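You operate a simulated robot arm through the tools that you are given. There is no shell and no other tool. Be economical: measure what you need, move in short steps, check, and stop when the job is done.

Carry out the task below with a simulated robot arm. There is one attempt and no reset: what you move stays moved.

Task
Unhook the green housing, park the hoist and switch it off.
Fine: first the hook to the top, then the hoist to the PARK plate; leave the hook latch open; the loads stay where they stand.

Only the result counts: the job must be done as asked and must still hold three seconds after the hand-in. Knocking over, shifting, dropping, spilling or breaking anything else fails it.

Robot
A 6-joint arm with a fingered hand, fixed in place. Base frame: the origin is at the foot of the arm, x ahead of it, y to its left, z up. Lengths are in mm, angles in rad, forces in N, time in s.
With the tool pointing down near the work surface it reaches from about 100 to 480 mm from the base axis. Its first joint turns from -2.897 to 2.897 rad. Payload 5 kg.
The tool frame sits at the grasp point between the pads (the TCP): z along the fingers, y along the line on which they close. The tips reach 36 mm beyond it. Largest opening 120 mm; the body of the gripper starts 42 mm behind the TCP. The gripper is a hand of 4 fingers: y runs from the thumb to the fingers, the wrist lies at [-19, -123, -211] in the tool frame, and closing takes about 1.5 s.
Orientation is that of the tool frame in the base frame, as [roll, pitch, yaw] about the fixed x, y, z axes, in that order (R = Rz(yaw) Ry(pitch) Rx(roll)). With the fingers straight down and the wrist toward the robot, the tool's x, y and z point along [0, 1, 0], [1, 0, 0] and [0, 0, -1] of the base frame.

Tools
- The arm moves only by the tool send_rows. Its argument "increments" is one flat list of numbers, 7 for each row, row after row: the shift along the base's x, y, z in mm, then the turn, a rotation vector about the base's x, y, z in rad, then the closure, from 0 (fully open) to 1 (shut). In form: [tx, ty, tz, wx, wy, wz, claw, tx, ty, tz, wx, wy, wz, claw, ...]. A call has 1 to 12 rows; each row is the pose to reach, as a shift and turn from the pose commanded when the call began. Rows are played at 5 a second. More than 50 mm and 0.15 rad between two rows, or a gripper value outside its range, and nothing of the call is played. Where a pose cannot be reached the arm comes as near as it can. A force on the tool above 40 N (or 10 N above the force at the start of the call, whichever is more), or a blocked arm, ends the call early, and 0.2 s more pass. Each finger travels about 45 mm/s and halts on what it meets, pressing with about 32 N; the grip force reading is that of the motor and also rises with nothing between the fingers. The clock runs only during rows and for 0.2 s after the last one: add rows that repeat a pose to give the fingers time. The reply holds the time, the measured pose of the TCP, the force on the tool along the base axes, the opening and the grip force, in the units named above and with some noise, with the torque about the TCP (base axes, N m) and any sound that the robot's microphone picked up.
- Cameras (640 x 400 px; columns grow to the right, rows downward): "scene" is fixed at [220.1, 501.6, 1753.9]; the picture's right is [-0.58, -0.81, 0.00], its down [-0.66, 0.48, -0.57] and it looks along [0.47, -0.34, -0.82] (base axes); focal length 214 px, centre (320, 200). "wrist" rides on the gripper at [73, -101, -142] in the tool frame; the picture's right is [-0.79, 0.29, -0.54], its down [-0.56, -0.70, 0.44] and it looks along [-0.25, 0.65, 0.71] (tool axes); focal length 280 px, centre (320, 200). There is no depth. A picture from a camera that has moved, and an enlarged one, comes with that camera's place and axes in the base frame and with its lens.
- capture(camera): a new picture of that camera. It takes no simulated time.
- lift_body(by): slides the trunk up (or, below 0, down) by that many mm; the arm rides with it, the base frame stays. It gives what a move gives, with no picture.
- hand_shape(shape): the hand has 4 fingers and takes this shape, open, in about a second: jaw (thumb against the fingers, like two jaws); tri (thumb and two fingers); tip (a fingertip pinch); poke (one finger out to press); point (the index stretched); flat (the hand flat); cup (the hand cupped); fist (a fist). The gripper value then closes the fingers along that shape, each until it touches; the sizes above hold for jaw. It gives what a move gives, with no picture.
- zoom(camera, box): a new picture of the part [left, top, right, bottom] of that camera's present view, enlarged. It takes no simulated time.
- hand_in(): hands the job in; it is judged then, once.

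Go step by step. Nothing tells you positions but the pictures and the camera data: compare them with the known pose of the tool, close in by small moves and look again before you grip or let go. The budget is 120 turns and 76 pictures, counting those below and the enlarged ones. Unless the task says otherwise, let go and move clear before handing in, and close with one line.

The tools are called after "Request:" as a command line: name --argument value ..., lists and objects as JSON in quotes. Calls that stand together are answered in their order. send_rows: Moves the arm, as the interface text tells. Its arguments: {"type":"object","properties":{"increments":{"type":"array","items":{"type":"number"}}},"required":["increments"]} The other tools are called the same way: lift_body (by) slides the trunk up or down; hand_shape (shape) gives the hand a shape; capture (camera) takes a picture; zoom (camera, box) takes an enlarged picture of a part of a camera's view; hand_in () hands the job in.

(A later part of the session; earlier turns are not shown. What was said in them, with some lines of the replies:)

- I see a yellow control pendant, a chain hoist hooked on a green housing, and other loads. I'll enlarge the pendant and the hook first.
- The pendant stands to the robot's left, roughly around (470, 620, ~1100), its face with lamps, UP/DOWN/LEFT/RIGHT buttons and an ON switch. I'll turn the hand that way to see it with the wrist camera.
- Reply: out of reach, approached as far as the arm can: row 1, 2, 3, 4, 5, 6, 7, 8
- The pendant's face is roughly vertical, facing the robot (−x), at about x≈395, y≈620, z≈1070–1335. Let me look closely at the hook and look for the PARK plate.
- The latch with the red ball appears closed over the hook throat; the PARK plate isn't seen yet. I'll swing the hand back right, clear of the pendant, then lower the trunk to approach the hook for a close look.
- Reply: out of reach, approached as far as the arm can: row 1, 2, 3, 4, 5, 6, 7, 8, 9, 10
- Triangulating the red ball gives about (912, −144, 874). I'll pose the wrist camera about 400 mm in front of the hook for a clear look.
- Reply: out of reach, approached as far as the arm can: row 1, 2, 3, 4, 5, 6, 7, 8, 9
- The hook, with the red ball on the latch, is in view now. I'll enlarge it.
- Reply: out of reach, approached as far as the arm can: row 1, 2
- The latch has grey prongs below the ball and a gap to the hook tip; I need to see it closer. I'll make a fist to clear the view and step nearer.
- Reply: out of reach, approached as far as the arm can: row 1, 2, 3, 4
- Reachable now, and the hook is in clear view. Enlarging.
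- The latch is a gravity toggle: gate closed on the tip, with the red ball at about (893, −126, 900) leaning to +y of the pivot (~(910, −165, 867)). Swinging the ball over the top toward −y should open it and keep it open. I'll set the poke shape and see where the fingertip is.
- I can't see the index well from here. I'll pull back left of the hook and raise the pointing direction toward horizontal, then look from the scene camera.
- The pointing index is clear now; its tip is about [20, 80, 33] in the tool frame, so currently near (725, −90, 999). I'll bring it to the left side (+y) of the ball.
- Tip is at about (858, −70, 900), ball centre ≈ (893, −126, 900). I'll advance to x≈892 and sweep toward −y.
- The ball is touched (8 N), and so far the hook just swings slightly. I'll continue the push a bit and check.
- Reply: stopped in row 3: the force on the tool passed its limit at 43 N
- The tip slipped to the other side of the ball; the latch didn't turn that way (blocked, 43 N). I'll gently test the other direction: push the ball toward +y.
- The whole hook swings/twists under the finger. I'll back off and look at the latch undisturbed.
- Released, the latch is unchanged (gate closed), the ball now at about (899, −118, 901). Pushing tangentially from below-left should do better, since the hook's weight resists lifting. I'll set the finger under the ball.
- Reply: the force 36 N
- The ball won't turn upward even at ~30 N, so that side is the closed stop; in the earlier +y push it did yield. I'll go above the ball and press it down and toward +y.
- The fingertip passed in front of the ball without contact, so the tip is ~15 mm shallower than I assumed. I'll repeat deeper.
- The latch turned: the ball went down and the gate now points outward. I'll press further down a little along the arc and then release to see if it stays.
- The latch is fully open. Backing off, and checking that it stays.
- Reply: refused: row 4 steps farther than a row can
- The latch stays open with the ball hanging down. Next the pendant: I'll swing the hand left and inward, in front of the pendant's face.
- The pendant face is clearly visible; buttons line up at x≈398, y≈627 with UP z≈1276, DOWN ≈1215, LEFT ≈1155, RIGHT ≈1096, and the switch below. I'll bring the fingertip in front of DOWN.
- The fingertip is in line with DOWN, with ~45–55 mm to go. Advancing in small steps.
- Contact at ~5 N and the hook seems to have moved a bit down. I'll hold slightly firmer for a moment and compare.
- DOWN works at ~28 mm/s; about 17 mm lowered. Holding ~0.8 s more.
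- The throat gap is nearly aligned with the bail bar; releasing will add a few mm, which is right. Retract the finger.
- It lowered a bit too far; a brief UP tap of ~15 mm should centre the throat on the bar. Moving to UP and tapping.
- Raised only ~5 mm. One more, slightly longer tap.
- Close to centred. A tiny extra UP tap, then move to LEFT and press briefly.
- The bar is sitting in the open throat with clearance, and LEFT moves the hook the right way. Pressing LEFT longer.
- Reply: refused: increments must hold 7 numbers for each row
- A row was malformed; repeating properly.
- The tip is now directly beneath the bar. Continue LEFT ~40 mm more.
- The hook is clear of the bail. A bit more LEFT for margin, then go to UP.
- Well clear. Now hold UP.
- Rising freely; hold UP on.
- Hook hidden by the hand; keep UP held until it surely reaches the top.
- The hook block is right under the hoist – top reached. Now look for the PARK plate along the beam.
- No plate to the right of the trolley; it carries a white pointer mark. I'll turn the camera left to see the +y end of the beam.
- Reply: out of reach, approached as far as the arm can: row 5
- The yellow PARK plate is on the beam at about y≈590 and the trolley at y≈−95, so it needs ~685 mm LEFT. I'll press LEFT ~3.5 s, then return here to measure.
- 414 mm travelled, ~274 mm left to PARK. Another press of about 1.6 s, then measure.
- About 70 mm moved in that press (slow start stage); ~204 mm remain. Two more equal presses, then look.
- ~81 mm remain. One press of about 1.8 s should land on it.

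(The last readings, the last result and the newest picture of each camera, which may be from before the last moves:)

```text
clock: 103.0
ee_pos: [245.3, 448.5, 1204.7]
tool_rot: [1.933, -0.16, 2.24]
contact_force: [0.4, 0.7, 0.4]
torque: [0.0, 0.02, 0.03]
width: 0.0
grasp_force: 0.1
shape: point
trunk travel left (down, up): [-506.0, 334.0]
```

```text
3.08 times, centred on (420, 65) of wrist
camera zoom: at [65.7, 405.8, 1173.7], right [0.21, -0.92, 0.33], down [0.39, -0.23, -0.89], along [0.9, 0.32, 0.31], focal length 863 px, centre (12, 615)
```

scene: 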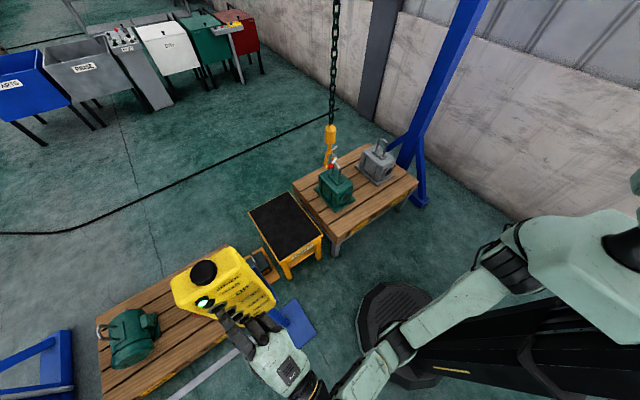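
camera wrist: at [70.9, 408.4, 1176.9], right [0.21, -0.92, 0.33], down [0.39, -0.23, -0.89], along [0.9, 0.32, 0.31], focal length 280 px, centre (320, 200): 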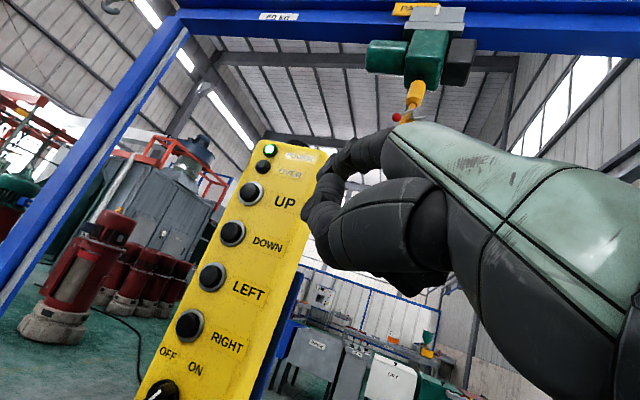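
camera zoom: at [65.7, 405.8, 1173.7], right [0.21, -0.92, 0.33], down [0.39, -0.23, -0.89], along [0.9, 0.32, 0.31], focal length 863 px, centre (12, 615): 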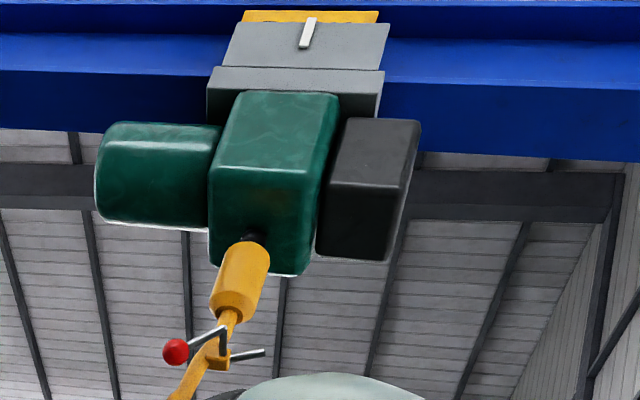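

The pointer is exactly centred on the PARK plate and the latch is still open. Now inspect the OFF/ON switch.

Request:
send_rows --increments '[0, 20, -45, 0, 0, -0.1, 0, 0, 35, -90, 0, 0, -0.2, 0, 0, 40, -135, 0, 0, -0.2, 0, 0, 40, -180, 0, 0, -0.2, 0]'

Request:
zoom --camera "wrist" --box '[80, 180, 320, 330]'

```text
clock: 104.0
ee_pos: [248.4, 488.1, 1028.3]
tool_rot: [1.934, -0.161, 2.04]
contact_force: [0.0, 0.0, 0.3]
torque: [0.02, -0.03, -0.02]
width: 115.1
grasp_force: 0.1
shape: point
trunk travel left (down, up): [-506.0, 334.0]
```

```text
2.67 times, centred on (200, 255) of wrist
camera zoom: at [63.1, 480.8, 997.0], right [0.02, -0.94, 0.33], down [0.34, -0.3, -0.89], along [0.94, 0.13, 0.31], focal length 748 px, centre (640, 53)
```

zoom: 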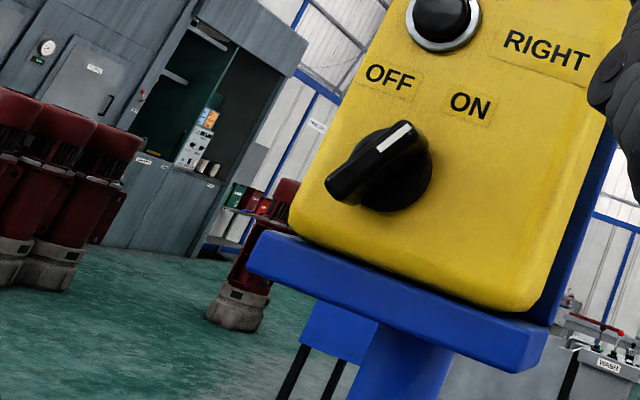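

The handle points to ON (upper right); OFF is counter-clockwise. Handle centre ≈ (385, 614, 1017), pointer end ≈ (607, 1035). I'll put the fingertip to the right of the pointer end, then push toward +y.

Request:
send_rows --increments '[15, 20, -15, 0, 0, -0.1, 0, 30, 40, -30, 0, 0, -0.2, 0, 45, 60, -45, 0, 0, -0.28, 0, 60, 68, -55, 0, 0, -0.28, 0, 68, 68, -55, 0, 0, -0.28, 0]'

Request:
zoom --camera "scene" --box '[210, 270, 306, 330]'

```text
clock: 105.2
ee_pos: [315.8, 556.2, 971.3]
tool_rot: [1.935, -0.161, 1.758]
contact_force: [-0.4, -0.2, -1.0]
torque: [0.0, 0.02, -0.01]
width: 115.3
grasp_force: 0.0
shape: point
trunk travel left (down, up): [-506.0, 334.0]
```

```text
6.67 times, centred on (258, 300) of scene
camera zoom: at [220.1, 501.6, 1753.9], right [-0.58, -0.81, 0.0], down [-0.66, 0.48, -0.57], along [0.47, -0.34, -0.82], focal length 1430 px, centre (733, -467)
```

zoom: 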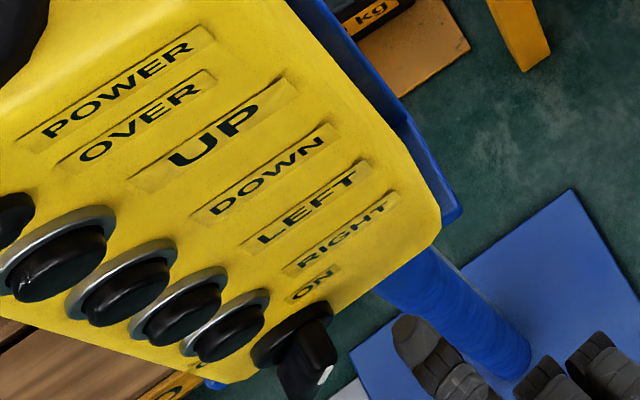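

The tip is right of the handle at the correct height, slightly shallow. Advance 13 mm and sweep +y.

Request:
send_rows --increments '[13, 0, 0, 0, 0, 0, 0, 13, 10, 0, 0, 0, 0, 0, 13, 20, 0, 0, 0, 0, 0, 13, 28, 1, 0, 0, 0, 0, 13, 36, 2, 0, 0, 0, 0, 13, 44, 2, 0, 0, 0, 0, 13, 52, 2, 0, 0, 0, 0]'

Request:
zoom --camera "scene" --box '[190, 270, 286, 330]'

```text
clock: 106.8
ee_pos: [327.2, 607.2, 973.1]
tool_rot: [1.935, -0.162, 1.757]
contact_force: [-3.5, -12.0, 0.3]
torque: [0.69, -0.26, -0.52]
width: 115.3
grasp_force: 0.1
shape: point
trunk travel left (down, up): [-506.0, 334.0]
```

```text
6.67 times, centred on (238, 300) of scene
camera zoom: at [220.1, 501.6, 1753.9], right [-0.58, -0.81, 0.0], down [-0.66, 0.48, -0.57], along [0.47, -0.34, -0.82], focal length 1430 px, centre (867, -467)
```

zoom: 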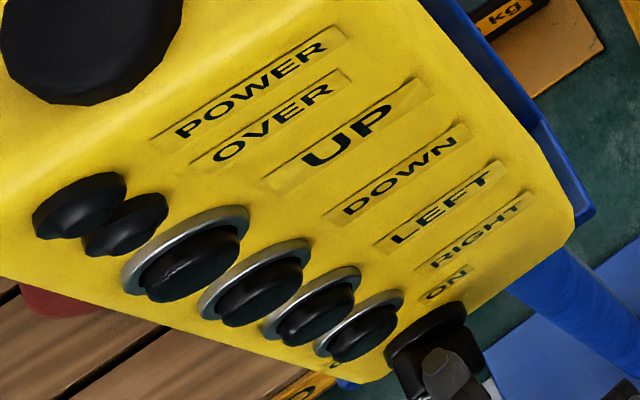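

The POWER lamp is out. Back off carefully and verify.

Request:
send_rows --increments '[0, -15, 0, 0, 0, 0, 0, -30, -25, 0, 0, 0, 0, 0, -70, -40, 5, 0, 0, 0.1, 0, -85, -70, 30, 0, 0, 0.2, 0, -85, -110, 50, 0, 0, 0.28, 0]'

Request:
capture --camera "wrist"

```text
clock: 108.0
ee_pos: [241.7, 497.2, 1020.5]
tool_rot: [1.934, -0.162, 2.039]
contact_force: [0.6, -1.1, 0.5]
torque: [-0.01, 0.01, 0.07]
width: 0.0
grasp_force: 0.1
shape: point
trunk travel left (down, up): [-506.0, 334.0]
```

```text
1 pictures are left
camera wrist: at [55.5, 491.4, 989.4], right [0.03, -0.94, 0.33], down [0.34, -0.3, -0.89], along [0.94, 0.13, 0.31], focal length 280 px, centre (320, 200)
```

wrist: 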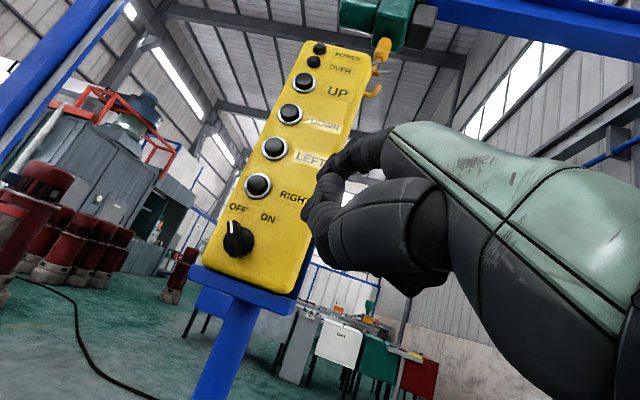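

The knob points to OFF, the lamp is dark, the hoist is at PARK with the hook up, and the hand is clear. Handing in.

Request:
hand_in

```text
The job is handed in.
```

The green housing is unhooked with the latch left open, and the hook is at the top. The hoist stands centred on the PARK plate and is switched off. The loads looked unmoved in the pictures I took.
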